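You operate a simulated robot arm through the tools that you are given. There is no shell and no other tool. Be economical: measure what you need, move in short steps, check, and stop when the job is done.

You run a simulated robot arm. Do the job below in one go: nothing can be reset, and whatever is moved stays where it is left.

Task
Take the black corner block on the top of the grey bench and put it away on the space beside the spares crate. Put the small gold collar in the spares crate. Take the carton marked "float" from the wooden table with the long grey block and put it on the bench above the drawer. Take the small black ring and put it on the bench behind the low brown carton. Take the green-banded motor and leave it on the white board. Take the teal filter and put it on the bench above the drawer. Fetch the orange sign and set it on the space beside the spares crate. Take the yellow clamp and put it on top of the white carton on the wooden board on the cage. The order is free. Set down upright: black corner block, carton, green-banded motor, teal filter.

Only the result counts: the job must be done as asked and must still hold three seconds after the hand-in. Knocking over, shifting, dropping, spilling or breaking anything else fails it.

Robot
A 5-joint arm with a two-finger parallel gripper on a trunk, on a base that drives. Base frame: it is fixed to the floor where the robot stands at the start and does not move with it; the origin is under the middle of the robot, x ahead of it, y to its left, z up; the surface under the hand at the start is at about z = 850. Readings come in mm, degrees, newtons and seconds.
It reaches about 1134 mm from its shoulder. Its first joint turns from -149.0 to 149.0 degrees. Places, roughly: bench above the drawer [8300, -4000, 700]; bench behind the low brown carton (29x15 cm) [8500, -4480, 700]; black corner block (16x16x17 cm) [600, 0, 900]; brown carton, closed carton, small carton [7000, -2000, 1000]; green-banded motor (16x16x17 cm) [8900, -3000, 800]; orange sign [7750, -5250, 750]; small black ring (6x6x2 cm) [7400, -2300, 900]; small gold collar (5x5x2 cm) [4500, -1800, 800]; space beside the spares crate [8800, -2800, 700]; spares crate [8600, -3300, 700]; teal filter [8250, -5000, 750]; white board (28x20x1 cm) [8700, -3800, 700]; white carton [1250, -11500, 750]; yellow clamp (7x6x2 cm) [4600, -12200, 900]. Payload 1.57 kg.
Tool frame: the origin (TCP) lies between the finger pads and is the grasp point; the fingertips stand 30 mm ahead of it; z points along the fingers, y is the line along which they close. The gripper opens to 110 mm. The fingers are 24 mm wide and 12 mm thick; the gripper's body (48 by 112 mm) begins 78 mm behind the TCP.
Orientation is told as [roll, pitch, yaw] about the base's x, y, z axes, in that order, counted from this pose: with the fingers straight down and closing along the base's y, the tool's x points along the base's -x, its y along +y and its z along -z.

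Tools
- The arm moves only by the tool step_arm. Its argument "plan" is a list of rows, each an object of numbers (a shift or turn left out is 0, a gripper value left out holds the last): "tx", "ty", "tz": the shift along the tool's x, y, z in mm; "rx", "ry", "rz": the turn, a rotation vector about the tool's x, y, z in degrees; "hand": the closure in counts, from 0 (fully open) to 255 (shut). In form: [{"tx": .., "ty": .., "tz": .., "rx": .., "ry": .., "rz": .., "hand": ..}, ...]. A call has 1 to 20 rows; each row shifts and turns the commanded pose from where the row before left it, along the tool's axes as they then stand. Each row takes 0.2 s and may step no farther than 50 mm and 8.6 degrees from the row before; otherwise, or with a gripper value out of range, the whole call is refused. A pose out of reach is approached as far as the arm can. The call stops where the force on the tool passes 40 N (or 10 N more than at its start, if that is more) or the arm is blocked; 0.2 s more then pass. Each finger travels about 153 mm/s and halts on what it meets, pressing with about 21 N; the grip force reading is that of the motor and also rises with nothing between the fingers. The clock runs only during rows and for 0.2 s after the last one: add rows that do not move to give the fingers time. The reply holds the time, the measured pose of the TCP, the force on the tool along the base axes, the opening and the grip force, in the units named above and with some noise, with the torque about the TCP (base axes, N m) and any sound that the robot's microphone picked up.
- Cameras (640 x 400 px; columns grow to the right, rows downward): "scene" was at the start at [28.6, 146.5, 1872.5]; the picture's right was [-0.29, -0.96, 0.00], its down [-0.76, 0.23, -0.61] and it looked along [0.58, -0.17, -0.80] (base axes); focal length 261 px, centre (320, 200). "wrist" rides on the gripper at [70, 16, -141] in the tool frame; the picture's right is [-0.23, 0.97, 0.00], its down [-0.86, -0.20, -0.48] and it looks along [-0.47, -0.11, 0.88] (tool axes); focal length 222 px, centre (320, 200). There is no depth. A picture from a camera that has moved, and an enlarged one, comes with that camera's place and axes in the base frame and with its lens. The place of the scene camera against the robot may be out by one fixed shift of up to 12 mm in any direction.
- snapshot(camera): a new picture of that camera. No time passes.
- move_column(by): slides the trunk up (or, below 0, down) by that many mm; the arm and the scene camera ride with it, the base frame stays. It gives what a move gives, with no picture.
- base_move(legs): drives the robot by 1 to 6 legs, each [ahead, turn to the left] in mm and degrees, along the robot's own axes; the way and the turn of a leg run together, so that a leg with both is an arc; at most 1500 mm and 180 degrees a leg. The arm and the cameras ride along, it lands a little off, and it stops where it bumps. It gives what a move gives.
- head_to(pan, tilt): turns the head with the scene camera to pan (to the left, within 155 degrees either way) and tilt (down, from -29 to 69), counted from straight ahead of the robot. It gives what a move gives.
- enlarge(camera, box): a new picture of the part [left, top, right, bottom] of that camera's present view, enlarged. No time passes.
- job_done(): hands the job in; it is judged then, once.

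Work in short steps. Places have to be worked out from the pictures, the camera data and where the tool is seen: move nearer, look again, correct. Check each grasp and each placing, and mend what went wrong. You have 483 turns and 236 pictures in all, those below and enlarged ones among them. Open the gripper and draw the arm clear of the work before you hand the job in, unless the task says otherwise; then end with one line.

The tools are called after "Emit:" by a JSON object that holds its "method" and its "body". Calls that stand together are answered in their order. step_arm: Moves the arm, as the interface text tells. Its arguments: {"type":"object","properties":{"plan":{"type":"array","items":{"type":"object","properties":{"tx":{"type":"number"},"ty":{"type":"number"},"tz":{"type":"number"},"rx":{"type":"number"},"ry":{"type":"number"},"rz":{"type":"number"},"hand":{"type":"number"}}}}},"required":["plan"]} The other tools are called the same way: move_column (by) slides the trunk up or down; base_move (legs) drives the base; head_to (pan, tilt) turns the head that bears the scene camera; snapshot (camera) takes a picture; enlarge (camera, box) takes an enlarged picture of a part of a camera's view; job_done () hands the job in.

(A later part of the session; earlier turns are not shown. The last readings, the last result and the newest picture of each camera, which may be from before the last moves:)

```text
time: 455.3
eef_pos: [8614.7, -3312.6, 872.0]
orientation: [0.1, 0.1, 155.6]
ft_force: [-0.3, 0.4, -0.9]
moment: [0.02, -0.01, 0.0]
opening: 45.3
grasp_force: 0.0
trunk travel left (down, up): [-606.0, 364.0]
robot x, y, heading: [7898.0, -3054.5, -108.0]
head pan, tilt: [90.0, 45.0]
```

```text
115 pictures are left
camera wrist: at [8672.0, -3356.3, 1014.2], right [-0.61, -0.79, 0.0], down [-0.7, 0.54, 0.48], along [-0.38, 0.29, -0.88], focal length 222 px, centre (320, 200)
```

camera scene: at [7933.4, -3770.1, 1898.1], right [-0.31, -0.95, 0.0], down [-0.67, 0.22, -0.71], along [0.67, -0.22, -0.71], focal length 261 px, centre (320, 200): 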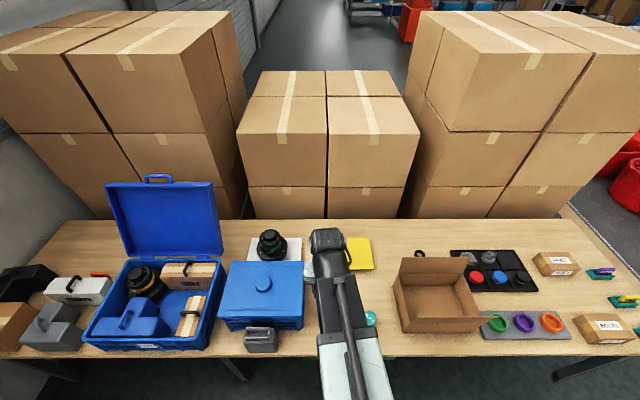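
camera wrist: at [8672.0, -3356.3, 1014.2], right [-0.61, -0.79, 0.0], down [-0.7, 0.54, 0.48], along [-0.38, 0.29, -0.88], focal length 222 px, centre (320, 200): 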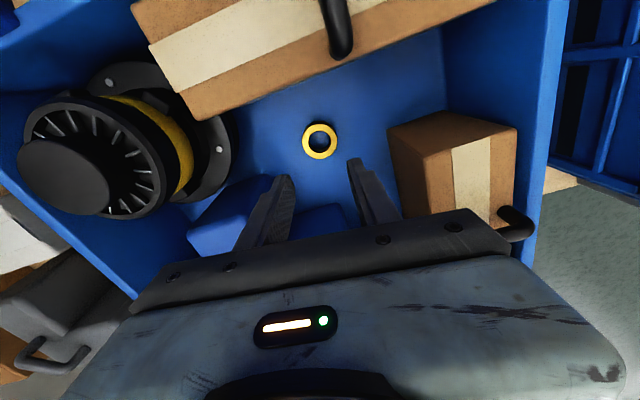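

The collar lies in the crate. Raise, and inspect the sign and the other placed items.

Emit:
{"method": "move_column", "body": {"by": 310}}

Emit:
{"method": "step_arm", "body": {"plan": [{"tx": -45}, {"tx": -45}, {"tx": -45}]}}

Emit:
{"method": "enlarge", "body": {"camera": "scene", "box": [160, 180, 360, 360]}}

```text
time: 458.4
eef_pos: [8615.5, -3313.1, 1181.8]
orientation: [0.3, 0.1, 155.7]
ft_force: [-0.3, 0.4, -0.1]
moment: [0.03, -0.02, -0.02]
opening: 45.4
grasp_force: 0.1
trunk travel left (down, up): [-916.0, 54.0]
robot x, y, heading: [7898.0, -3055.0, -108.0]
head pan, tilt: [90.0, 45.0]
```

```text
time: 459.1
eef_pos: [8492.5, -3255.4, 1181.7]
orientation: [0.2, 0.1, 155.8]
ft_force: [0.6, 0.0, 0.7]
moment: [0.02, 0.0, -0.03]
opening: 45.2
grasp_force: 0.1
trunk travel left (down, up): [-916.0, 54.0]
robot x, y, heading: [7898.6, -3058.6, -107.7]
head pan, tilt: [90.0, 45.0]
```

```text
2.22 times, centred on (260, 270) of scene
camera zoom: at [8150.5, -3099.0, 1897.4], right [-0.31, -0.95, 0.0], down [-0.67, 0.22, -0.71], along [0.67, -0.22, -0.71], focal length 580 px, centre (453, 44)
```

zoom: 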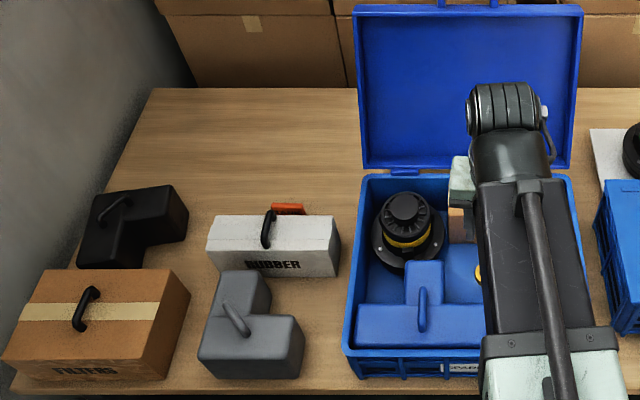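

All fine. Last item: the yellow clamp, far across the hall. I fold the arm to the front-ish later; first drive out to the aisle and look for a way across.

Emit:
{"method": "base_move", "body": {"legs": [[1300, 0], [900, 0]]}}

Emit:
{"method": "head_to", "body": {"pan": 0, "tilt": 12}}

Emit:
{"method": "snapshot", "body": {"camera": "scene"}}

Emit:
{"method": "head_to", "body": {"pan": -60, "tilt": 12}}

Emit:
{"method": "snapshot", "body": {"camera": "scene"}}

```text
time: 470.0
eef_pos: [7833.1, -5340.2, 1182.5]
orientation: [0.2, 0.1, 156.4]
ft_force: [-0.8, -0.9, 0.4]
moment: [0.0, -0.02, 0.01]
opening: 45.2
grasp_force: 0.1
trunk travel left (down, up): [-916.0, 54.0]
robot x, y, heading: [7239.0, -5144.7, -107.2]
head pan, tilt: [90.0, 45.0]
```

```text
time: 471.6
eef_pos: [7835.1, -5339.7, 1182.0]
orientation: [0.2, 0.1, 156.5]
ft_force: [-1.0, -0.1, 0.4]
moment: [-0.04, 0.01, 0.01]
opening: 45.4
grasp_force: 0.2
trunk travel left (down, up): [-916.0, 54.0]
robot x, y, heading: [7236.9, -5148.7, -106.8]
head pan, tilt: [0.0, 12.0]
```

```text
113 pictures are left
camera scene: at [7385.2, -5251.8, 1949.0], right [-0.96, 0.29, 0.0], down [0.06, 0.2, -0.98], along [-0.29, -0.93, -0.21], focal length 261 px, centre (320, 200)
```

scene: 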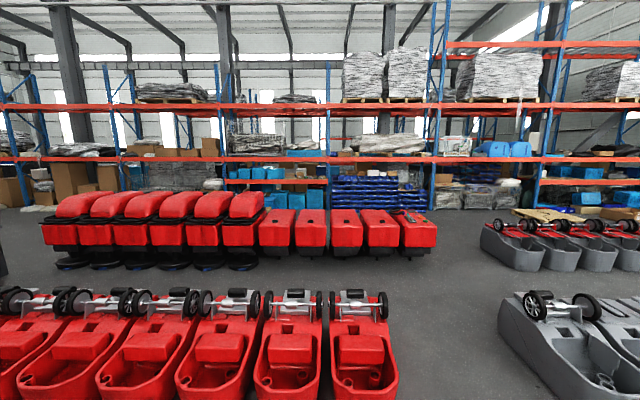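

```text
time: 472.9
eef_pos: [7832.8, -5341.3, 1181.8]
orientation: [0.3, 0.1, 156.4]
ft_force: [0.2, 0.7, 0.2]
moment: [0.02, 0.0, -0.01]
opening: 45.4
grasp_force: 0.0
trunk travel left (down, up): [-916.0, 54.0]
robot x, y, heading: [7233.6, -5145.6, -107.1]
head pan, tilt: [-60.0, 12.0]
```

```text
112 pictures are left
camera scene: at [7321.7, -5183.5, 1949.1], right [-0.22, 0.97, 0.0], down [0.2, 0.05, -0.98], along [-0.95, -0.22, -0.21], focal length 261 px, centre (320, 200)
```

scene: 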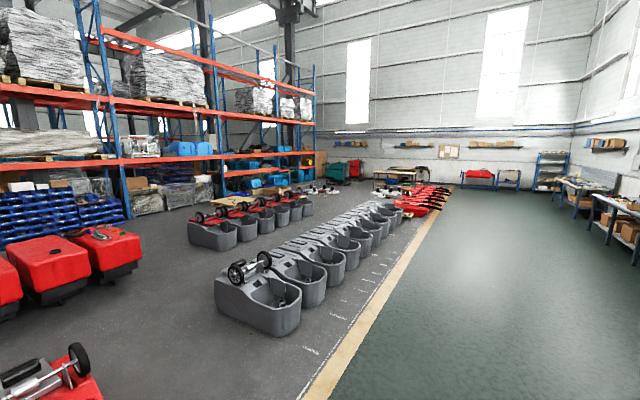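

There's a corridor between the red machines and the grey tubs. I zoom toward the clamp (col≈343) and the white carton (col≈456) in the forward view.

Emit:
{"method": "head_to", "body": {"pan": 0, "tilt": 12}}

Emit:
{"method": "enlarge", "body": {"camera": "scene", "box": [260, 140, 420, 240]}}

Emit:
{"method": "enlarge", "body": {"camera": "scene", "box": [400, 140, 560, 240]}}

```text
time: 474.2
eef_pos: [7834.4, -5340.5, 1182.0]
orientation: [0.2, 0.1, 156.4]
ft_force: [-0.1, -0.3, 0.3]
moment: [0.01, 0.0, 0.0]
opening: 45.2
grasp_force: 0.1
trunk travel left (down, up): [-916.0, 54.0]
robot x, y, heading: [7231.4, -5143.9, -107.1]
head pan, tilt: [0.0, 12.0]
```

```text
4.00 times, centred on (340, 190) of scene
camera zoom: at [7385.0, -5251.7, 1949.1], right [-0.96, 0.3, 0.0], down [0.06, 0.2, -0.98], along [-0.29, -0.93, -0.21], focal length 1045 px, centre (240, 240)
```

zoom: 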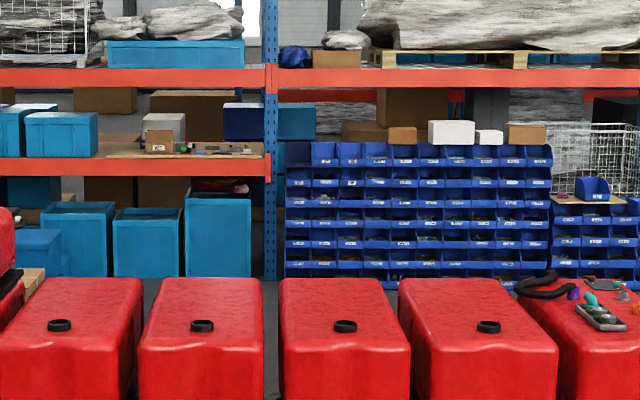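

```text
4.00 times, centred on (480, 190) of scene
camera zoom: at [7385.0, -5251.7, 1949.1], right [-0.96, 0.3, 0.0], down [0.06, 0.2, -0.98], along [-0.29, -0.93, -0.21], focal length 1045 px, centre (-320, 240)
```

zoom: 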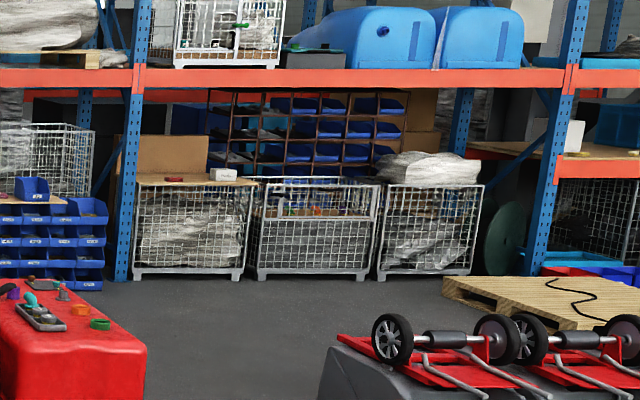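

White carton seen on the cage's board; the clamp must be near the blue bin rack. I swing the arm to the front, then drive to the corridor mouth and look again.

Emit:
{"method": "step_arm", "body": {"plan": [{"tx": 9, "ty": -48, "rz": 4.5}, {"tx": 9, "ty": -48, "rz": 4.5}, {"tx": 9, "ty": -48, "rz": 4.5}, {"tx": 9, "ty": -48, "rz": 4.5}, {"tx": 9, "ty": -48, "rz": 4.5}, {"tx": 9, "ty": -48, "rz": 4.5}]}}

```text
time: 475.6
eef_pos: [8041.4, -5136.8, 1180.5]
orientation: [0.2, 0.2, 129.3]
ft_force: [0.2, 0.6, -0.8]
moment: [-0.01, 0.02, -0.02]
opening: 45.4
grasp_force: 0.0
trunk travel left (down, up): [-916.0, 54.0]
robot x, y, heading: [7232.3, -5147.5, -107.3]
head pan, tilt: [0.0, 12.0]
```

Wrong sense; I correct and bring the arm to the front via waypoints.

Emit:
{"method": "step_arm", "body": {"plan": [{"tx": 8.2, "ty": 46.8}, {"tx": 8.2, "ty": 46.8}, {"tx": 8.2, "ty": 46.8}, {"tx": 8.2, "ty": 46.8}, {"tx": 8.2, "ty": 46.8}, {"tx": 8.2, "ty": 46.8}, {"tx": 8.2, "ty": 46.8}, {"tx": 8.2, "ty": 46.8}, {"tx": 3.1, "ty": 47}, {"tx": 3.1, "ty": 47}, {"tx": 3.1, "ty": 47}, {"tx": 3.1, "ty": 47}, {"tx": 3.1, "ty": 47}, {"tx": 3.1, "ty": 47}, {"tx": 3.1, "ty": 47}, {"tx": 3.1, "ty": 47}, {"tx": 3.1, "ty": 47}]}}

Emit:
{"method": "step_arm", "body": {"plan": [{"tx": -27.7, "ty": 39.1}, {"tx": -27.7, "ty": 39.1}, {"tx": -27.7, "ty": 39.1}, {"tx": -27.7, "ty": 39.1}, {"tx": -27.7, "ty": 39.1}, {"tx": -27.7, "ty": 39.1}, {"tx": -27.7, "ty": 39.1}, {"tx": -27.7, "ty": 39.1}, {"tx": -27.7, "ty": 39.1}]}}

Emit:
{"method": "base_move", "body": {"legs": [[0, -47.5], [1490, 0], [0, 47]]}}

Emit:
{"method": "head_to", "body": {"pan": 0, "tilt": 25}}

Emit:
{"method": "snapshot", "body": {"camera": "scene"}}

```text
time: 479.2
eef_pos: [7611.2, -5592.9, 1181.9]
orientation: [1.0, 0.3, 127.5]
ft_force: [0.4, -1.2, -0.9]
moment: [0.01, -0.01, -0.02]
opening: 45.5
grasp_force: 0.1
out of reach, approached as far as the arm can: row 13, 14, 15, 16, 17
trunk travel left (down, up): [-916.0, 54.0]
robot x, y, heading: [7233.9, -5150.2, -107.1]
head pan, tilt: [0.0, 12.0]
```

```text
time: 481.2
eef_pos: [7600.3, -5557.4, 1182.4]
orientation: [0.4, 0.1, 128.8]
ft_force: [0.2, 0.5, 0.0]
moment: [-0.01, 0.0, 0.0]
opening: 45.0
grasp_force: 0.1
out of reach, approached as far as the arm can: row 1, 2, 3, 4, 5, 6, 7, 8, 9
trunk travel left (down, up): [-916.0, 54.0]
robot x, y, heading: [7236.5, -5145.7, -107.0]
head pan, tilt: [0.0, 12.0]
```

```text
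time: 492.9
eef_pos: [6268.7, -6209.9, 1182.4]
orientation: [0.7, -0.7, 129.2]
ft_force: [0.4, 0.2, 0.1]
moment: [0.03, 0.03, 0.02]
opening: 45.2
grasp_force: 0.0
trunk travel left (down, up): [-916.0, 54.0]
robot x, y, heading: [5905.4, -5805.4, -107.0]
head pan, tilt: [0.0, 12.0]
```

```text
time: 493.7
eef_pos: [6267.3, -6209.8, 1182.9]
orientation: [0.6, -0.7, 129.2]
ft_force: [0.2, 0.2, 0.3]
moment: [0.02, -0.02, 0.04]
opening: 45.5
grasp_force: 0.1
trunk travel left (down, up): [-916.0, 54.0]
robot x, y, heading: [5900.4, -5805.2, -107.2]
head pan, tilt: [0.0, 25.0]
```

```text
109 pictures are left
camera scene: at [6053.6, -5907.4, 1928.0], right [-0.96, 0.29, 0.0], down [0.12, 0.4, -0.91], along [-0.27, -0.87, -0.42], focal length 261 px, centre (320, 200)
```

scene: 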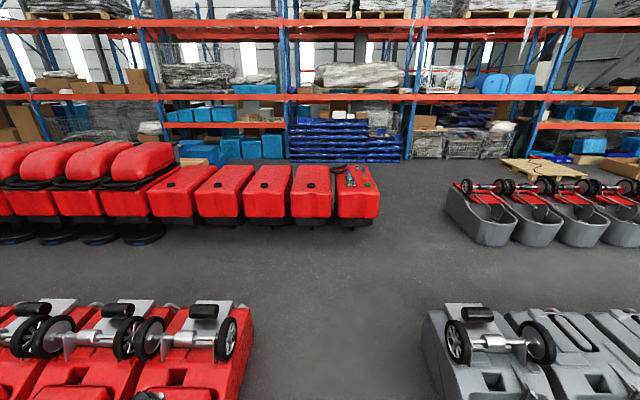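

The direct gap in the second row is only ~800 mm, too tight. I take the aisle between the two rows instead: forward through the corridor, then turn right and look.

Emit:
{"method": "base_move", "body": {"legs": [[0, -0.7], [1200, 0], [1030, 0], [0, -90]]}}

Emit:
{"method": "head_to", "body": {"pan": 0, "tilt": 18}}

Emit:
{"method": "snapshot", "body": {"camera": "scene"}}

```text
time: 508.9
eef_pos: [4810.4, -8291.5, 1182.8]
orientation: [0.6, -0.7, 38.5]
ft_force: [-0.1, 0.0, 0.9]
moment: [-0.02, 0.04, 0.02]
opening: 45.4
grasp_force: 0.0
trunk travel left (down, up): [-916.0, 54.0]
robot x, y, heading: [5221.3, -7931.1, 162.6]
head pan, tilt: [0.0, 25.0]
```

```text
time: 509.6
eef_pos: [4809.1, -8291.8, 1182.1]
orientation: [0.5, -0.8, 38.5]
ft_force: [0.8, 0.7, -0.1]
moment: [-0.01, 0.01, 0.01]
opening: 45.3
grasp_force: 0.0
trunk travel left (down, up): [-916.0, 54.0]
robot x, y, heading: [5218.6, -7934.2, 162.7]
head pan, tilt: [0.0, 18.0]
```

```text
108 pictures are left
camera scene: at [5124.7, -8090.0, 1939.3], right [0.3, 0.95, 0.0], down [0.3, -0.09, -0.95], along [-0.91, 0.29, -0.31], focal length 261 px, centre (320, 200)
```

scene: 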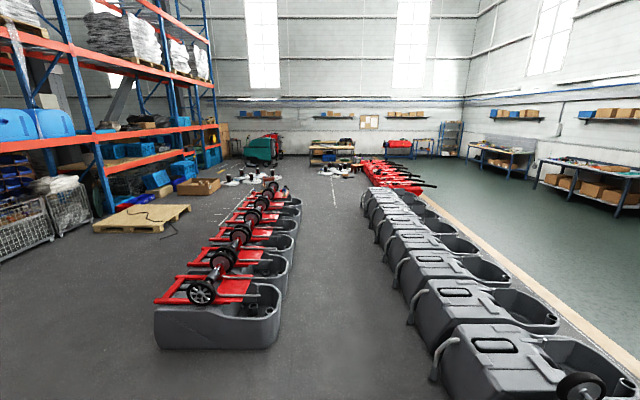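

The inter-row aisle is clear (~1.1 m wide). Drive 3.3 m, check, continue.

Emit:
{"method": "base_move", "body": {"legs": [[0, -0.5], [1200, 0], [1200, 0], [1000, 0]]}}

Emit:
{"method": "snapshot", "body": {"camera": "scene"}}

```text
time: 526.4
eef_pos: [1567.6, -7272.5, 1183.2]
orientation: [0.7, -0.6, 38.5]
ft_force: [-0.5, 0.0, 0.3]
moment: [0.0, -0.04, 0.02]
opening: 45.5
grasp_force: 0.0
trunk travel left (down, up): [-916.0, 54.0]
robot x, y, heading: [1977.0, -6915.4, 162.2]
head pan, tilt: [0.0, 18.0]
```

```text
107 pictures are left
camera scene: at [1881.8, -7070.8, 1939.3], right [0.3, 0.95, 0.0], down [0.29, -0.09, -0.95], along [-0.91, 0.29, -0.31], focal length 261 px, centre (320, 200)
```

scene: 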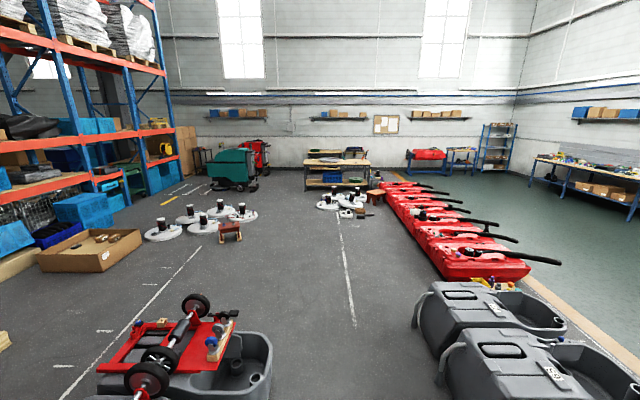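

Past the last tub there's free floor at about 1.5 m along. Drive on, turn left toward the racks, and look.

Emit:
{"method": "base_move", "body": {"legs": [[1300, 0], [1180, 0], [0, 90]]}}

Emit:
{"method": "snapshot", "body": {"camera": "scene"}}

Emit:
{"method": "head_to", "body": {"pan": 55, "tilt": 18}}

Emit:
{"method": "snapshot", "body": {"camera": "scene"}}

```text
time: 542.4
eef_pos: [-22.4, -6599.3, 1183.4]
orientation: [1.3, -2.5, 128.5]
ft_force: [-0.1, 0.1, 0.2]
moment: [0.03, -0.01, 0.07]
opening: 45.5
grasp_force: 0.1
trunk travel left (down, up): [-916.0, 54.0]
robot x, y, heading: [-376.8, -6193.3, -107.1]
head pan, tilt: [0.0, 18.0]
```

```text
106 pictures are left
camera scene: at [-225.8, -6298.2, 1939.4], right [-0.95, 0.3, 0.0], down [0.09, 0.29, -0.95], along [-0.28, -0.91, -0.31], focal length 261 px, centre (320, 200)
```

scene: 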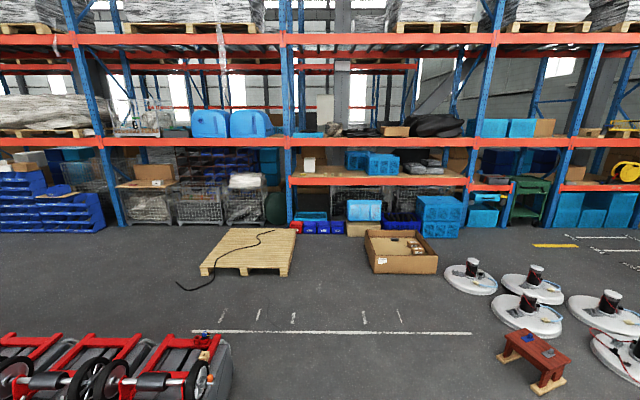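

```text
time: 543.6
eef_pos: [-23.6, -6600.1, 1183.2]
orientation: [1.2, -2.4, 128.7]
ft_force: [-0.2, 0.0, 0.0]
moment: [0.02, 0.0, 0.03]
opening: 45.0
grasp_force: 0.0
trunk travel left (down, up): [-916.0, 54.0]
robot x, y, heading: [-376.8, -6196.6, -107.3]
head pan, tilt: [55.0, 18.0]
```

```text
105 pictures are left
camera scene: at [-142.2, -6284.9, 1939.3], right [-0.79, -0.61, 0.0], down [-0.19, 0.24, -0.95], along [0.58, -0.75, -0.31], focal length 261 px, centre (320, 200)
```

scene: 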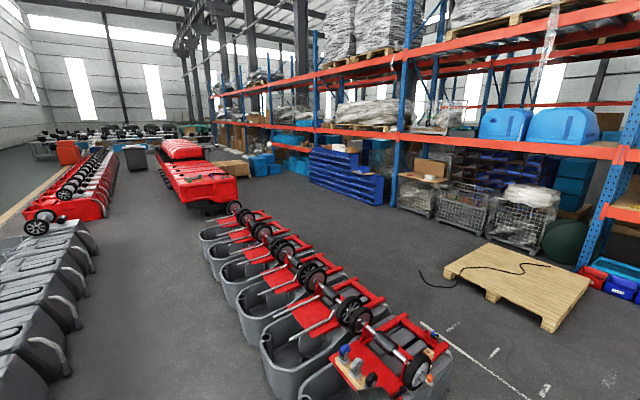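

I enlarge the cage area and the blue bin rack from here.

Emit:
{"method": "enlarge", "body": {"camera": "scene", "box": [380, 140, 540, 240]}}

Emit:
{"method": "enlarge", "body": {"camera": "scene", "box": [270, 120, 400, 210]}}

```text
4.00 times, centred on (460, 190) of scene
camera zoom: at [-142.2, -6284.9, 1939.3], right [-0.79, -0.61, 0.0], down [-0.19, 0.24, -0.95], along [0.58, -0.75, -0.31], focal length 1045 px, centre (-240, 240)
```

zoom: 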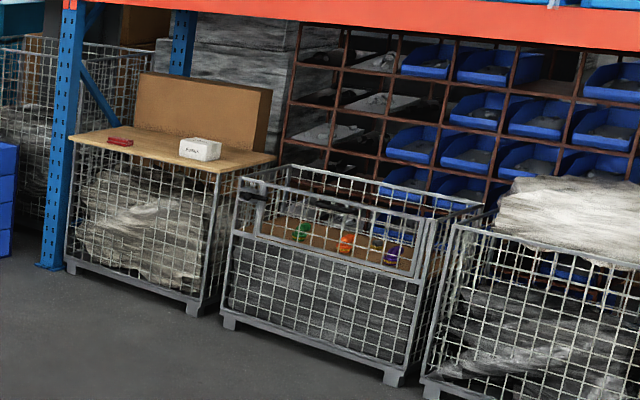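

```text
4.44 times, centred on (335, 165) of scene
camera zoom: at [-142.2, -6284.9, 1939.3], right [-0.79, -0.61, 0.0], down [-0.19, 0.24, -0.95], along [0.58, -0.75, -0.31], focal length 1161 px, centre (253, 356)
```

zoom: 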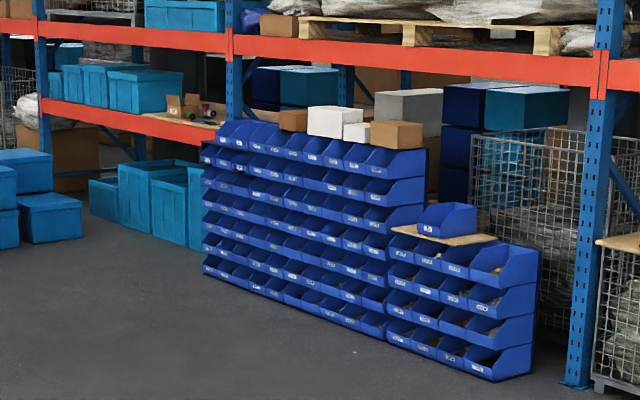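

The bin rack spans 5.7–8.3 m along; the clamp seems to be at its far end. Drive into the rack aisle (offset ≈8.1 m), and along it.

Emit:
{"method": "base_move", "body": {"legs": [[0, -0.5], [1200, 0], [900, 0], [0, 90], [1300, 0], [1200, 0]]}}

Emit:
{"method": "head_to", "body": {"pan": -30, "tilt": 15}}

Emit:
{"method": "snapshot", "body": {"camera": "scene"}}

```text
time: 570.0
eef_pos: [1745.5, -8588.2, 1182.0]
orientation: [1.2, -2.6, -141.4]
ft_force: [-0.5, -0.3, 0.6]
moment: [-0.01, -0.04, 0.0]
opening: 45.3
grasp_force: 0.0
trunk travel left (down, up): [-916.0, 54.0]
robot x, y, heading: [1339.2, -8940.7, -16.7]
head pan, tilt: [55.0, 18.0]
```

```text
time: 571.6
eef_pos: [1743.5, -8586.5, 1183.5]
orientation: [1.2, -2.5, -141.4]
ft_force: [-0.3, 0.3, -0.1]
moment: [-0.02, 0.0, 0.0]
opening: 45.3
grasp_force: 0.2
trunk travel left (down, up): [-916.0, 54.0]
robot x, y, heading: [1340.9, -8942.6, -17.0]
head pan, tilt: [-30.0, 15.0]
```

```text
102 pictures are left
camera scene: at [1410.5, -8842.5, 1944.2], right [-0.73, -0.68, 0.0], down [-0.18, 0.19, -0.97], along [0.66, -0.7, -0.26], focal length 261 px, centre (320, 200)
```

scene: 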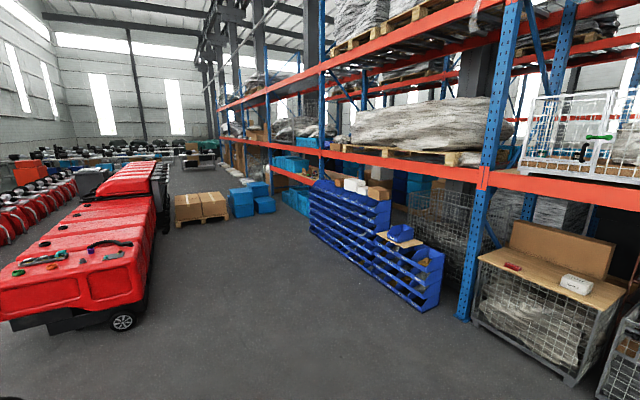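

Emit:
{"method": "enlarge", "body": {"camera": "scene", "box": [260, 155, 400, 245]}}

Emit:
{"method": "enlarge", "body": {"camera": "scene", "box": [450, 200, 640, 320]}}

```text
4.44 times, centred on (330, 200) of scene
camera zoom: at [1410.5, -8842.5, 1944.2], right [-0.73, -0.68, 0.0], down [-0.18, 0.19, -0.97], along [0.66, -0.7, -0.26], focal length 1161 px, centre (276, 200)
```

zoom: 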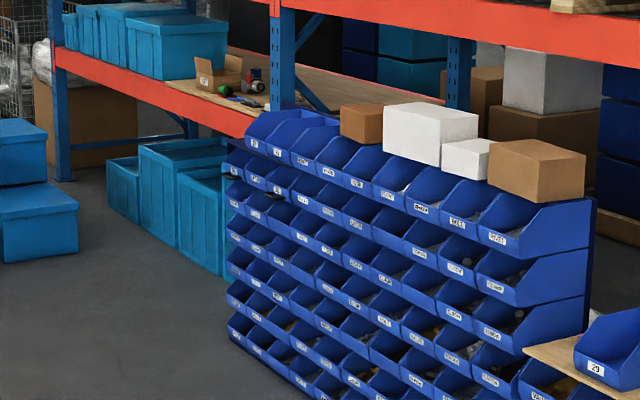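

```text
3.33 times, centred on (545, 260) of scene
camera zoom: at [1410.5, -8842.5, 1944.2], right [-0.73, -0.68, 0.0], down [-0.18, 0.19, -0.97], along [0.66, -0.7, -0.26], focal length 871 px, centre (-430, 0)
```

zoom: 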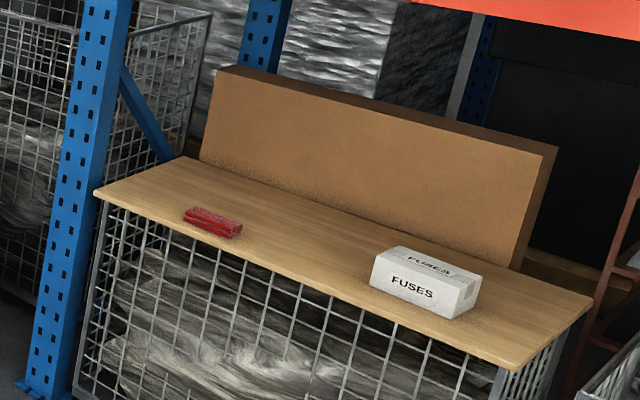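

The clamp's spot matches a top-row bin at the rack's far end. Drive there and face the rack.

Emit:
{"method": "base_move", "body": {"legs": [[0, -16.5], [1500, 0], [1500, 0], [1200, 0], [0, -74.3]]}}

Emit:
{"method": "head_to", "body": {"pan": 0, "tilt": 30}}

Emit:
{"method": "snapshot", "body": {"camera": "scene"}}

```text
time: 595.8
eef_pos: [5183.8, -11660.2, 1183.0]
orientation: [1.2, -2.4, 128.0]
ft_force: [0.1, -0.4, 0.5]
moment: [-0.05, -0.03, 0.02]
opening: 45.1
grasp_force: 0.1
trunk travel left (down, up): [-916.0, 54.0]
robot x, y, heading: [4826.4, -11249.1, -107.2]
head pan, tilt: [-30.0, 15.0]
```

```text
time: 596.7
eef_pos: [5182.7, -11660.8, 1182.4]
orientation: [1.1, -2.7, 128.1]
ft_force: [0.0, -0.2, -0.7]
moment: [0.01, 0.02, -0.01]
opening: 45.4
grasp_force: 0.0
trunk travel left (down, up): [-916.0, 54.0]
robot x, y, heading: [4828.2, -11248.9, -106.8]
head pan, tilt: [0.0, 30.0]
```

```text
99 pictures are left
camera scene: at [4977.5, -11351.8, 1920.0], right [-0.96, 0.3, 0.0], down [0.15, 0.48, -0.87], along [-0.26, -0.83, -0.5], focal length 261 px, centre (320, 200)
```

scene: 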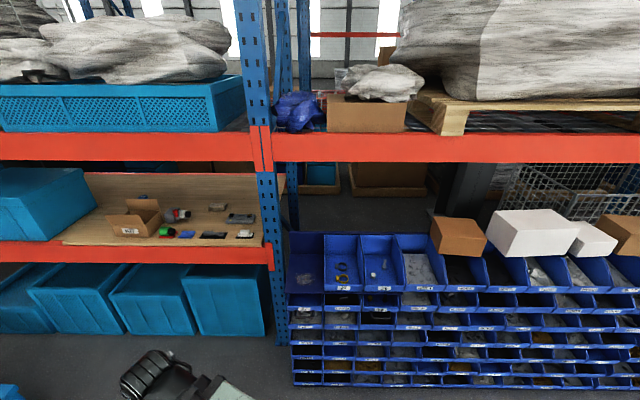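

Emit:
{"method": "enlarge", "body": {"camera": "scene", "box": [280, 215, 440, 325]}}

```text
3.64 times, centred on (360, 270) of scene
camera zoom: at [4977.5, -11351.8, 1920.0], right [-0.96, 0.3, 0.0], down [0.15, 0.48, -0.87], along [-0.26, -0.83, -0.5], focal length 950 px, centre (174, -54)
```

zoom: 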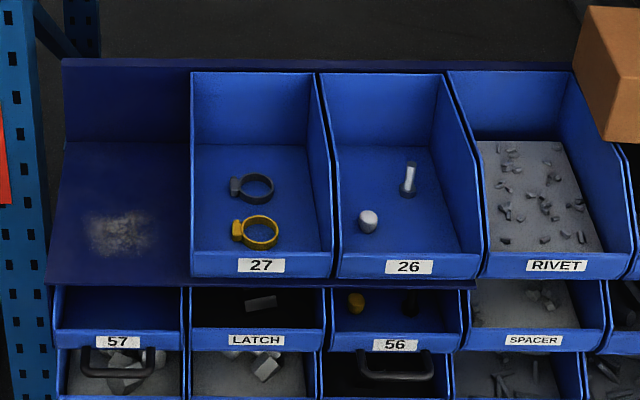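

The yellow clamp lies in top bin "27". I bring the arm to the front, spin the tool so the fingers close front-to-back, then approach.

Emit:
{"method": "step_arm", "body": {"plan": [{"rz": 8}, {"rz": 8, "rx": 1.1, "ry": 2.7}, {"rz": 8}, {"rz": 8}, {"rz": 8}, {"rz": 8}, {"rz": 8}, {"rz": 8}, {"rz": 8}, {"rz": 8}]}}

Emit:
{"method": "step_arm", "body": {"plan": [{"tx": 42.2, "ty": 7, "rz": 4.5}, {"tx": 42.2, "ty": 7, "rz": 4.5}, {"tx": 42.2, "ty": 7, "rz": 4.5}, {"tx": 42.2, "ty": 7, "rz": 4.5}, {"tx": 42.2, "ty": 7, "rz": 4.5}, {"tx": 42.2, "ty": 7, "rz": 4.5}, {"tx": 42.2, "ty": 7, "rz": 4.5}, {"tx": 42.2, "ty": 7, "rz": 4.5}, {"tx": 42.2, "ty": 7, "rz": 4.5}, {"tx": 42.2, "ty": 7, "rz": 4.5}, {"tx": 42.2, "ty": 7, "rz": 4.5}, {"tx": 42.2, "ty": 7, "rz": 4.5}, {"tx": 42.2, "ty": 7, "rz": 4.5}, {"rz": 8}]}}

```text
time: 598.9
eef_pos: [5187.9, -11665.1, 1182.8]
orientation: [0.0, 0.6, 47.9]
ft_force: [-0.3, -0.2, 0.8]
moment: [-0.01, -0.01, -0.01]
opening: 45.4
grasp_force: 0.1
out of reach, approached as far as the arm can: row 2
trunk travel left (down, up): [-916.0, 54.0]
robot x, y, heading: [4825.5, -11249.7, -107.3]
head pan, tilt: [0.0, 30.0]
```

```text
time: 601.9
eef_pos: [4674.0, -11805.7, 1181.7]
orientation: [-0.7, 0.1, -18.5]
ft_force: [-0.7, 0.1, -0.1]
moment: [0.0, -0.01, 0.0]
opening: 45.4
grasp_force: 0.0
out of reach, approached as far as the arm can: row 1, 2, 3, 5, 6, 8, 9, 11, 13
trunk travel left (down, up): [-916.0, 54.0]
robot x, y, heading: [4827.7, -11250.0, -107.3]
head pan, tilt: [0.0, 30.0]
```

Emit:
{"method": "base_move", "body": {"legs": [[0, -0.5], [270, 0]]}}

Emit:
{"method": "snapshot", "body": {"camera": "wrist"}}

Emit:
{"method": "snapshot", "body": {"camera": "scene"}}

```text
time: 604.2
eef_pos: [4587.0, -12065.6, 1183.0]
orientation: [-0.6, 0.0, -18.9]
ft_force: [0.3, 0.1, 0.3]
moment: [0.03, -0.01, -0.05]
opening: 45.1
grasp_force: 0.0
trunk travel left (down, up): [-916.0, 54.0]
robot x, y, heading: [4744.7, -11510.1, -107.5]
head pan, tilt: [0.0, 30.0]
```

```text
97 pictures are left
camera wrist: at [4527.5, -12026.7, 1323.8], right [0.53, 0.85, -0.01], down [0.75, -0.46, 0.48], along [0.4, -0.26, -0.88], focal length 222 px, centre (320, 200)
```

wrist: 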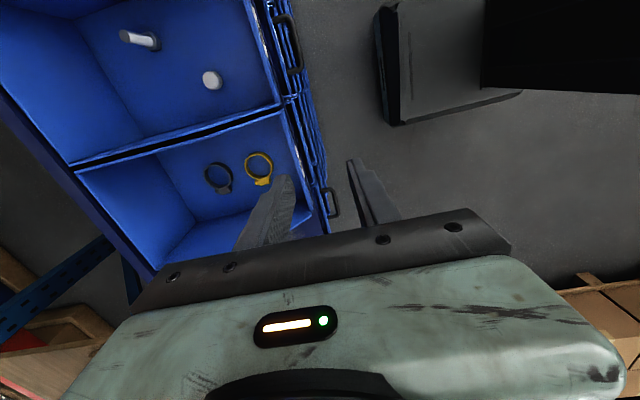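

```text
96 pictures are left
camera scene: at [4894.3, -11614.1, 1919.9], right [-0.95, 0.3, 0.0], down [0.15, 0.48, -0.87], along [-0.26, -0.82, -0.5], focal length 261 px, centre (320, 200)
```

scene: 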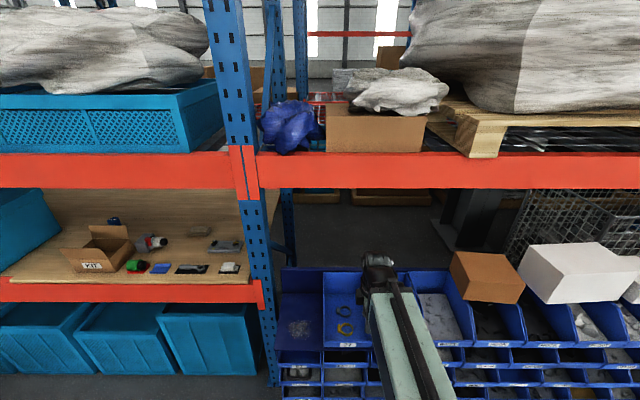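

Clamp triangulates to ≈(4589,-12215, 908). Lower 80, move above it, look again.

Emit:
{"method": "move_column", "body": {"by": -60}}

Emit:
{"method": "step_arm", "body": {"plan": [{"tx": -16.7, "ty": -46.7, "hand": 60, "rx": -0.6}, {"tx": -16.7, "ty": -46.7}, {"tx": -16.7, "ty": -46.7}, {}]}}

Emit:
{"method": "snapshot", "body": {"camera": "wrist"}}

```text
time: 605.2
eef_pos: [4588.4, -12063.2, 1121.7]
orientation: [-0.7, 0.0, -18.9]
ft_force: [0.1, 0.1, 0.0]
moment: [0.02, 0.0, -0.01]
opening: 45.3
grasp_force: 0.1
trunk travel left (down, up): [-856.0, 114.0]
robot x, y, heading: [4747.8, -11511.3, -107.6]
head pan, tilt: [0.0, 30.0]
```

```text
time: 606.2
eef_pos: [4588.8, -12214.5, 1122.2]
orientation: [-0.1, 0.0, -18.9]
ft_force: [-0.1, 0.2, -0.4]
moment: [-0.02, 0.02, 0.04]
opening: 84.2
grasp_force: 0.1
trunk travel left (down, up): [-856.0, 114.0]
robot x, y, heading: [4744.2, -11510.3, -107.9]
head pan, tilt: [0.0, 30.0]
```

```text
95 pictures are left
camera wrist: at [4529.0, -12177.4, 1264.3], right [0.53, 0.85, 0.0], down [0.75, -0.47, 0.48], along [0.4, -0.25, -0.88], focal length 222 px, centre (320, 200)
```

wrist: 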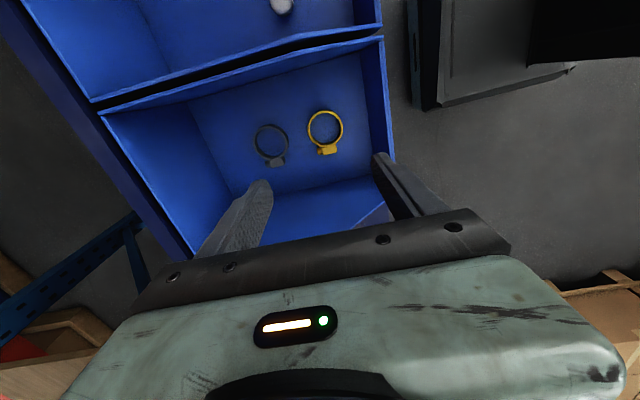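

Emit:
{"method": "enlarge", "body": {"camera": "wrist", "box": [180, 30, 420, 230]}}

```text
2.00 times, centred on (300, 130) of wrist
camera zoom: at [4529.0, -12177.4, 1264.3], right [0.53, 0.85, 0.0], down [0.75, -0.47, 0.48], along [0.4, -0.25, -0.88], focal length 444 px, centre (360, 340)
```

zoom: 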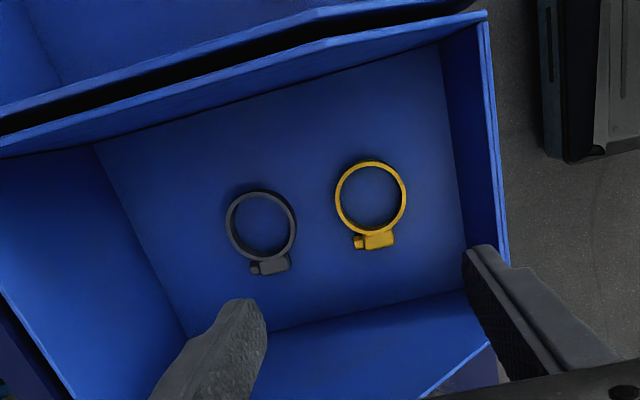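

Emit:
{"method": "step_arm", "body": {"plan": [{"tx": 0, "ty": 9, "hand": 88}, {}]}}

Emit:
{"method": "move_column", "body": {"by": -110}}

Emit:
{"method": "enlarge", "body": {"camera": "wrist", "box": [200, 50, 440, 250]}}

```text
time: 606.8
eef_pos: [4592.9, -12206.9, 1123.6]
orientation: [-0.1, 0.1, -18.9]
ft_force: [-0.1, 0.1, 0.3]
moment: [0.0, 0.04, -0.01]
opening: 72.2
grasp_force: 0.1
trunk travel left (down, up): [-856.0, 114.0]
robot x, y, heading: [4745.2, -11510.1, -107.7]
head pan, tilt: [0.0, 30.0]
```

```text
time: 608.2
eef_pos: [4591.5, -12205.3, 1012.8]
orientation: [-0.1, 0.1, -18.9]
ft_force: [-0.2, 0.3, 0.6]
moment: [-0.02, 0.0, 0.01]
opening: 72.0
grasp_force: 0.0
trunk travel left (down, up): [-746.0, 224.0]
robot x, y, heading: [4748.1, -11510.7, -107.7]
head pan, tilt: [0.0, 30.0]
```

```text
2.00 times, centred on (320, 150) of wrist
camera zoom: at [4531.6, -12168.4, 1154.3], right [0.53, 0.85, 0.0], down [0.75, -0.47, 0.48], along [0.4, -0.25, -0.88], focal length 444 px, centre (320, 300)
```

zoom: 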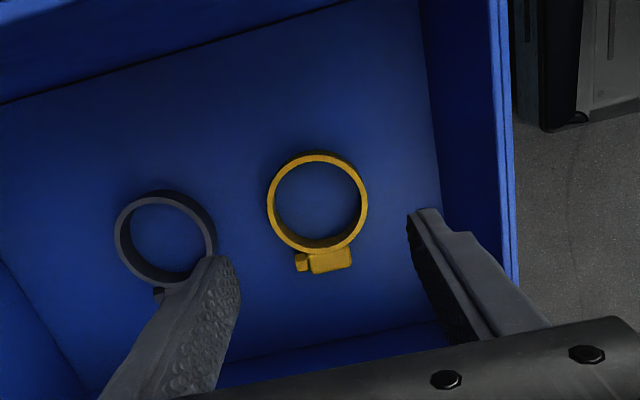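

Top at z≈915, centred. Narrow to ~67 mm and lower to z≈932.

Emit:
{"method": "step_arm", "body": {"plan": [{"tx": 3.3, "ty": -1, "hand": 100}, {}]}}

Emit:
{"method": "move_column", "body": {"by": -72}}

Emit:
{"method": "snapshot", "body": {"camera": "wrist"}}

```text
time: 608.8
eef_pos: [4589.8, -12206.2, 1011.6]
orientation: [-0.1, 0.1, -18.8]
ft_force: [-0.5, -0.1, 1.0]
moment: [-0.02, -0.04, 0.01]
opening: 66.8
grasp_force: 0.1
trunk travel left (down, up): [-746.0, 224.0]
robot x, y, heading: [4743.5, -11512.5, -108.0]
head pan, tilt: [0.0, 30.0]
```

```text
time: 609.7
eef_pos: [4589.0, -12205.1, 947.1]
orientation: [-0.1, 0.2, -18.9]
ft_force: [0.2, 0.5, 26.8]
moment: [0.89, -0.5, 0.04]
opening: 67.3
grasp_force: 0.4
trunk travel left (down, up): [-679.0, 291.0]
robot x, y, heading: [4745.5, -11507.1, -107.5]
head pan, tilt: [0.0, 30.0]
stopped: the force on the tool passed its limit at 306 N (the readings are from after the stop); the commanded pose is now the measured one
```

```text
92 pictures are left
camera wrist: at [4528.3, -12167.2, 1088.6], right [0.53, 0.85, 0.0], down [0.75, -0.46, 0.48], along [0.4, -0.25, -0.88], focal length 222 px, centre (320, 200)
```

wrist: 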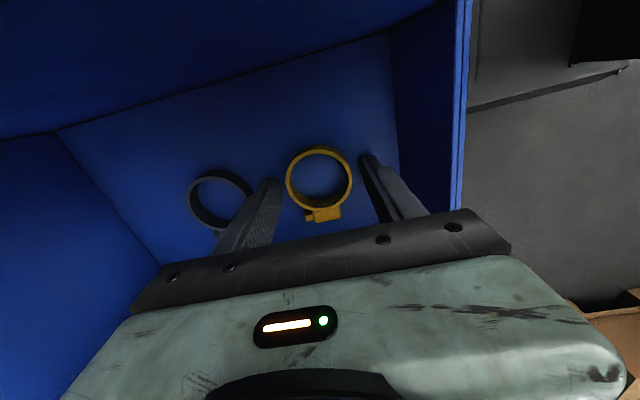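

Hard contact at tips z≈917 on the front finger. I raise 8 mm and examine.

Emit:
{"method": "move_column", "body": {"by": 8}}

Emit:
{"method": "enlarge", "body": {"camera": "wrist", "box": [180, 60, 480, 250]}}

Emit:
{"method": "enlarge", "body": {"camera": "scene", "box": [260, 230, 440, 380]}}

```text
time: 610.3
eef_pos: [4587.9, -12205.3, 953.1]
orientation: [-0.1, 0.1, -18.9]
ft_force: [0.0, 0.4, -0.4]
moment: [-0.03, 0.0, 0.0]
opening: 66.8
grasp_force: 0.1
trunk travel left (down, up): [-687.0, 283.0]
robot x, y, heading: [4747.1, -11510.5, -107.8]
head pan, tilt: [0.0, 30.0]
```

```text
2.11 times, centred on (330, 155) of wrist
camera zoom: at [4528.0, -12169.1, 1094.9], right [0.53, 0.85, 0.0], down [0.75, -0.47, 0.48], along [0.4, -0.25, -0.88], focal length 468 px, centre (299, 295)
```

zoom: 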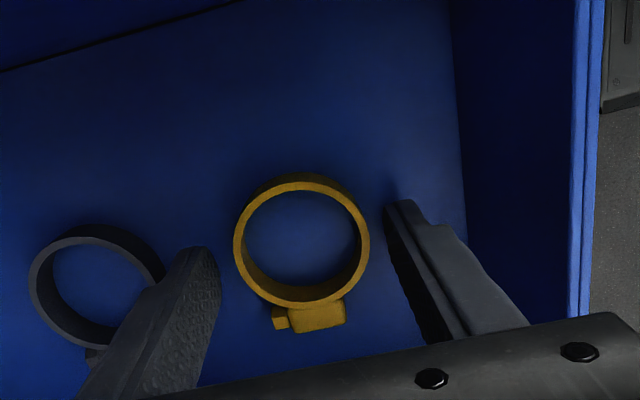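

```text
2.67 times, centred on (350, 305) of scene
camera zoom: at [4894.5, -11613.6, 1690.8], right [-0.95, 0.3, 0.0], down [0.15, 0.48, -0.87], along [-0.26, -0.82, -0.5], focal length 696 px, centre (240, -80)
```

zoom: 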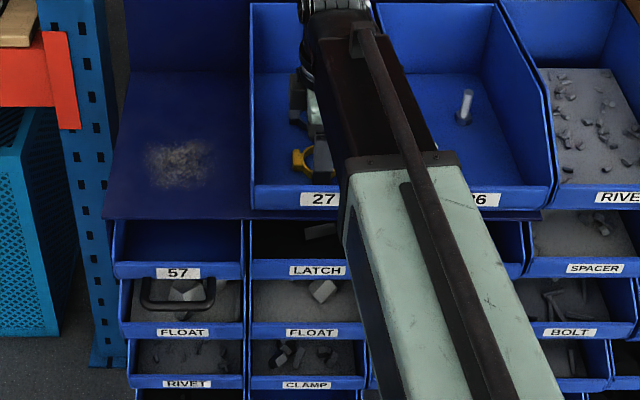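

I'll grip in the other direction (ring + lug, ~74 mm), where both fingers are at the same slope height. Raise, spin 89°, and look.

Emit:
{"method": "move_column", "body": {"by": 70}}

Emit:
{"method": "step_arm", "body": {"plan": [{"rz": 8.1, "hand": 10}, {"rz": 8.1}, {"rz": 8.1}, {"rz": 8.1}, {"rz": 8.1}, {"rz": 8.1}, {"rz": 8.1}, {"rz": 8.1}, {"rz": 8.1}, {"rz": 8.1}, {"rz": 8.1}, {}]}}

Emit:
{"method": "enlarge", "body": {"camera": "wrist", "box": [180, 60, 480, 250]}}

```text
time: 611.4
eef_pos: [4588.3, -12204.8, 1022.7]
orientation: [-0.1, 0.1, -18.9]
ft_force: [0.0, -0.8, 1.3]
moment: [0.02, 0.01, 0.01]
opening: 67.0
grasp_force: 0.1
trunk travel left (down, up): [-757.0, 213.0]
robot x, y, heading: [4744.8, -11511.7, -107.8]
head pan, tilt: [0.0, 30.0]
```

```text
time: 614.0
eef_pos: [4588.3, -12206.9, 1023.0]
orientation: [-0.1, -0.1, -108.1]
ft_force: [0.5, 0.0, -0.5]
moment: [-0.01, -0.02, -0.04]
opening: 105.6
grasp_force: 0.2
trunk travel left (down, up): [-757.0, 213.0]
robot x, y, heading: [4747.3, -11510.3, -107.7]
head pan, tilt: [0.0, 30.0]
```

```text
2.11 times, centred on (330, 155) of wrist
camera zoom: at [4625.9, -12145.7, 1164.9], right [0.86, -0.52, 0.0], down [-0.45, -0.75, 0.48], along [-0.25, -0.41, -0.88], focal length 468 px, centre (299, 295)
```

zoom: 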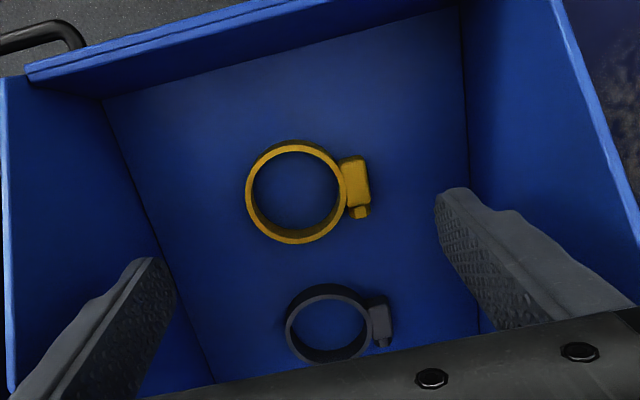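

Centred to within 5 mm. Set opening to 84 mm, lower in small steps.

Emit:
{"method": "step_arm", "body": {"plan": [{"tx": -1.7, "ty": 4.5, "hand": 58}, {}, {}]}}

Emit:
{"method": "move_column", "body": {"by": -75}}

Emit:
{"method": "move_column", "body": {"by": -4}}

Emit:
{"method": "move_column", "body": {"by": -4}}

```text
time: 614.8
eef_pos: [4591.9, -12207.5, 1023.6]
orientation: [-0.2, 0.0, -108.0]
ft_force: [-0.6, -0.3, -0.1]
moment: [0.0, 0.01, -0.01]
opening: 84.9
grasp_force: 0.1
trunk travel left (down, up): [-757.0, 213.0]
robot x, y, heading: [4746.8, -11510.4, -107.8]
head pan, tilt: [0.0, 30.0]
```

```text
time: 615.9
eef_pos: [4592.1, -12208.6, 948.3]
orientation: [-0.2, -0.1, -108.1]
ft_force: [-0.4, 0.7, 0.2]
moment: [-0.02, -0.07, 0.04]
opening: 85.2
grasp_force: 0.0
trunk travel left (down, up): [-682.0, 288.0]
robot x, y, heading: [4746.5, -11507.6, -107.8]
head pan, tilt: [0.0, 30.0]
```

```text
time: 616.4
eef_pos: [4592.5, -12209.1, 946.2]
orientation: [0.0, -0.3, -108.1]
ft_force: [1.1, 2.1, 20.8]
moment: [0.15, -0.56, 0.07]
opening: 84.6
grasp_force: 0.0
trunk travel left (down, up): [-678.0, 292.0]
robot x, y, heading: [4746.3, -11508.2, -107.7]
head pan, tilt: [0.0, 30.0]
stopped: the force on the tool passed its limit at 46 N (the readings are from after the stop); the commanded pose is now the measured one
```

```text
time: 616.7
eef_pos: [4591.9, -12209.1, 948.0]
orientation: [0.1, -0.4, -108.0]
ft_force: [0.9, 3.5, 31.2]
moment: [0.27, -0.54, 0.05]
opening: 84.6
grasp_force: 0.0
trunk travel left (down, up): [-678.0, 292.0]
robot x, y, heading: [4747.0, -11511.9, -107.8]
head pan, tilt: [0.0, 30.0]
stopped: the force on the tool passed its limit at 52 N (the readings are from after the stop); the commanded pose is now the measured one
```

So the bin floor is at ≈916 and the tips stand on it. Raise 2 mm and close on the clamp.

Emit:
{"method": "move_column", "body": {"by": 2}}

Emit:
{"method": "step_arm", "body": {"plan": [{"hand": 80}, {"hand": 120}, {"hand": 160}, {"hand": 255}, {}]}}

Emit:
{"method": "snapshot", "body": {"camera": "wrist"}}

```text
time: 617.2
eef_pos: [4591.2, -12210.8, 946.3]
orientation: [0.0, -0.5, -108.0]
ft_force: [0.7, 3.3, 4.8]
moment: [0.13, -0.29, 0.22]
opening: 84.5
grasp_force: 0.0
trunk travel left (down, up): [-680.0, 290.0]
robot x, y, heading: [4743.1, -11508.8, -107.7]
head pan, tilt: [0.0, 30.0]
```

```text
time: 618.5
eef_pos: [4593.2, -12211.0, 947.1]
orientation: [0.0, -0.5, -108.1]
ft_force: [-0.3, -1.9, 5.0]
moment: [-0.08, -0.11, -0.04]
opening: 62.9
grasp_force: 20.8
trunk travel left (down, up): [-680.0, 290.0]
robot x, y, heading: [4748.9, -11511.0, -107.6]
head pan, tilt: [0.0, 30.0]
```

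```text
88 pictures are left
camera wrist: at [4629.3, -12149.9, 1088.0], right [0.86, -0.52, 0.0], down [-0.45, -0.75, 0.49], along [-0.25, -0.42, -0.87], focal length 222 px, centre (320, 200)
```

wrist: 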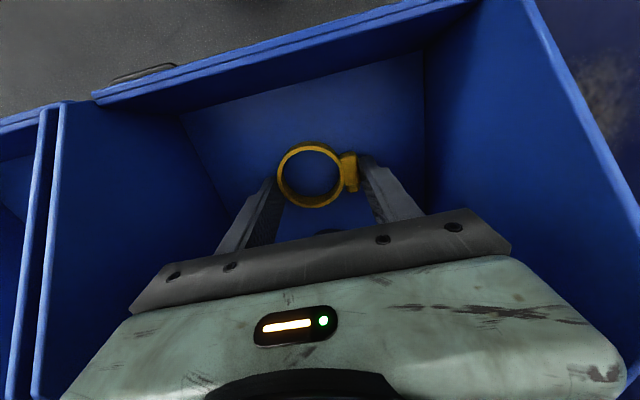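

Gripped at 63 mm. Lift and check.

Emit:
{"method": "move_column", "body": {"by": 60}}

Emit:
{"method": "snapshot", "body": {"camera": "wrist"}}

```text
time: 619.5
eef_pos: [4592.4, -12212.0, 1007.9]
orientation: [0.0, -0.4, -108.0]
ft_force: [-1.0, 0.1, -0.6]
moment: [-0.02, 0.01, 0.02]
opening: 63.1
grasp_force: 21.7
trunk travel left (down, up): [-740.0, 230.0]
robot x, y, heading: [4747.2, -11508.8, -107.4]
head pan, tilt: [0.0, 30.0]
```

```text
87 pictures are left
camera wrist: at [4629.3, -12150.2, 1147.9], right [0.86, -0.52, 0.0], down [-0.45, -0.75, 0.48], along [-0.25, -0.42, -0.87], focal length 222 px, centre (320, 200)
```

wrist: 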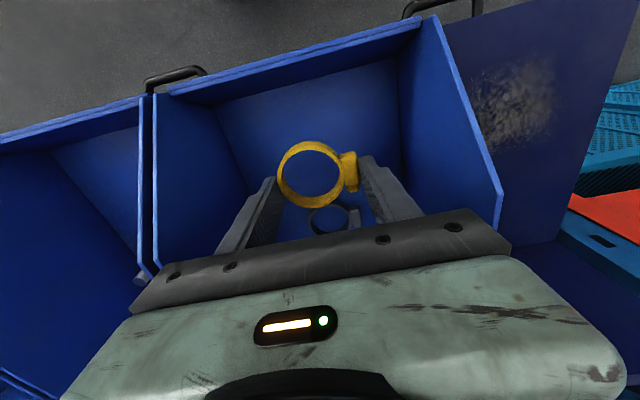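

The clamp is held, the grey one stays. Raise, back out, and drive to the cage with the white carton.

Emit:
{"method": "move_column", "body": {"by": 110}}

Emit:
{"method": "base_move", "body": {"legs": [[-500, 0], [0, -90], [1200, 0], [1200, 0], [1000, 0], [0, 90]]}}

Emit:
{"method": "snapshot", "body": {"camera": "scene"}}

Emit:
{"method": "snapshot", "body": {"camera": "wrist"}}

```text
time: 620.9
eef_pos: [4591.3, -12210.9, 1117.3]
orientation: [-0.1, -0.4, -108.0]
ft_force: [-0.6, 0.8, -0.2]
moment: [0.0, 0.01, -0.05]
opening: 63.1
grasp_force: 20.4
trunk travel left (down, up): [-850.0, 120.0]
robot x, y, heading: [4745.6, -11508.2, -107.7]
head pan, tilt: [0.0, 30.0]
```

```text
time: 647.6
eef_pos: [1512.2, -10719.8, 1116.9]
orientation: [0.0, -0.4, -106.9]
ft_force: [-0.6, 0.0, -0.3]
moment: [0.01, 0.0, 0.03]
opening: 63.1
grasp_force: 21.0
trunk travel left (down, up): [-850.0, 120.0]
robot x, y, heading: [1630.9, -10005.0, -106.8]
head pan, tilt: [0.0, 30.0]
```

```text
86 pictures are left
camera scene: at [1780.9, -10110.0, 1854.2], right [-0.96, 0.29, 0.0], down [0.15, 0.48, -0.87], along [-0.25, -0.83, -0.5], focal length 261 px, centre (320, 200)
```

scene: 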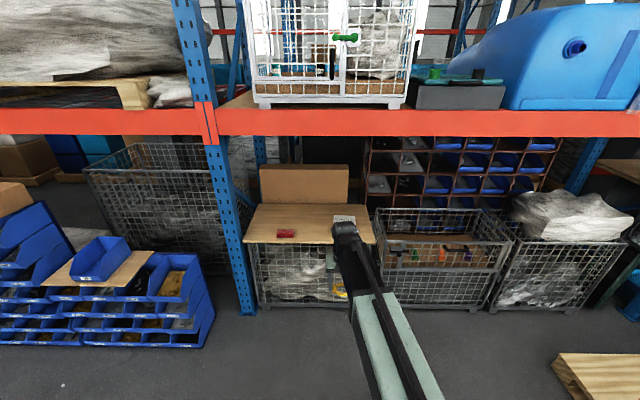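

```text
85 pictures are left
camera wrist: at [1548.7, -10656.9, 1257.5], right [0.87, -0.5, 0.0], down [-0.44, -0.76, 0.48], along [-0.24, -0.42, -0.87], focal length 222 px, centre (320, 200)
```

wrist: 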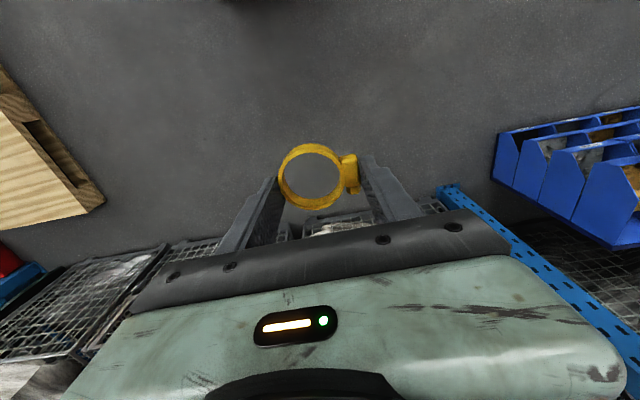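

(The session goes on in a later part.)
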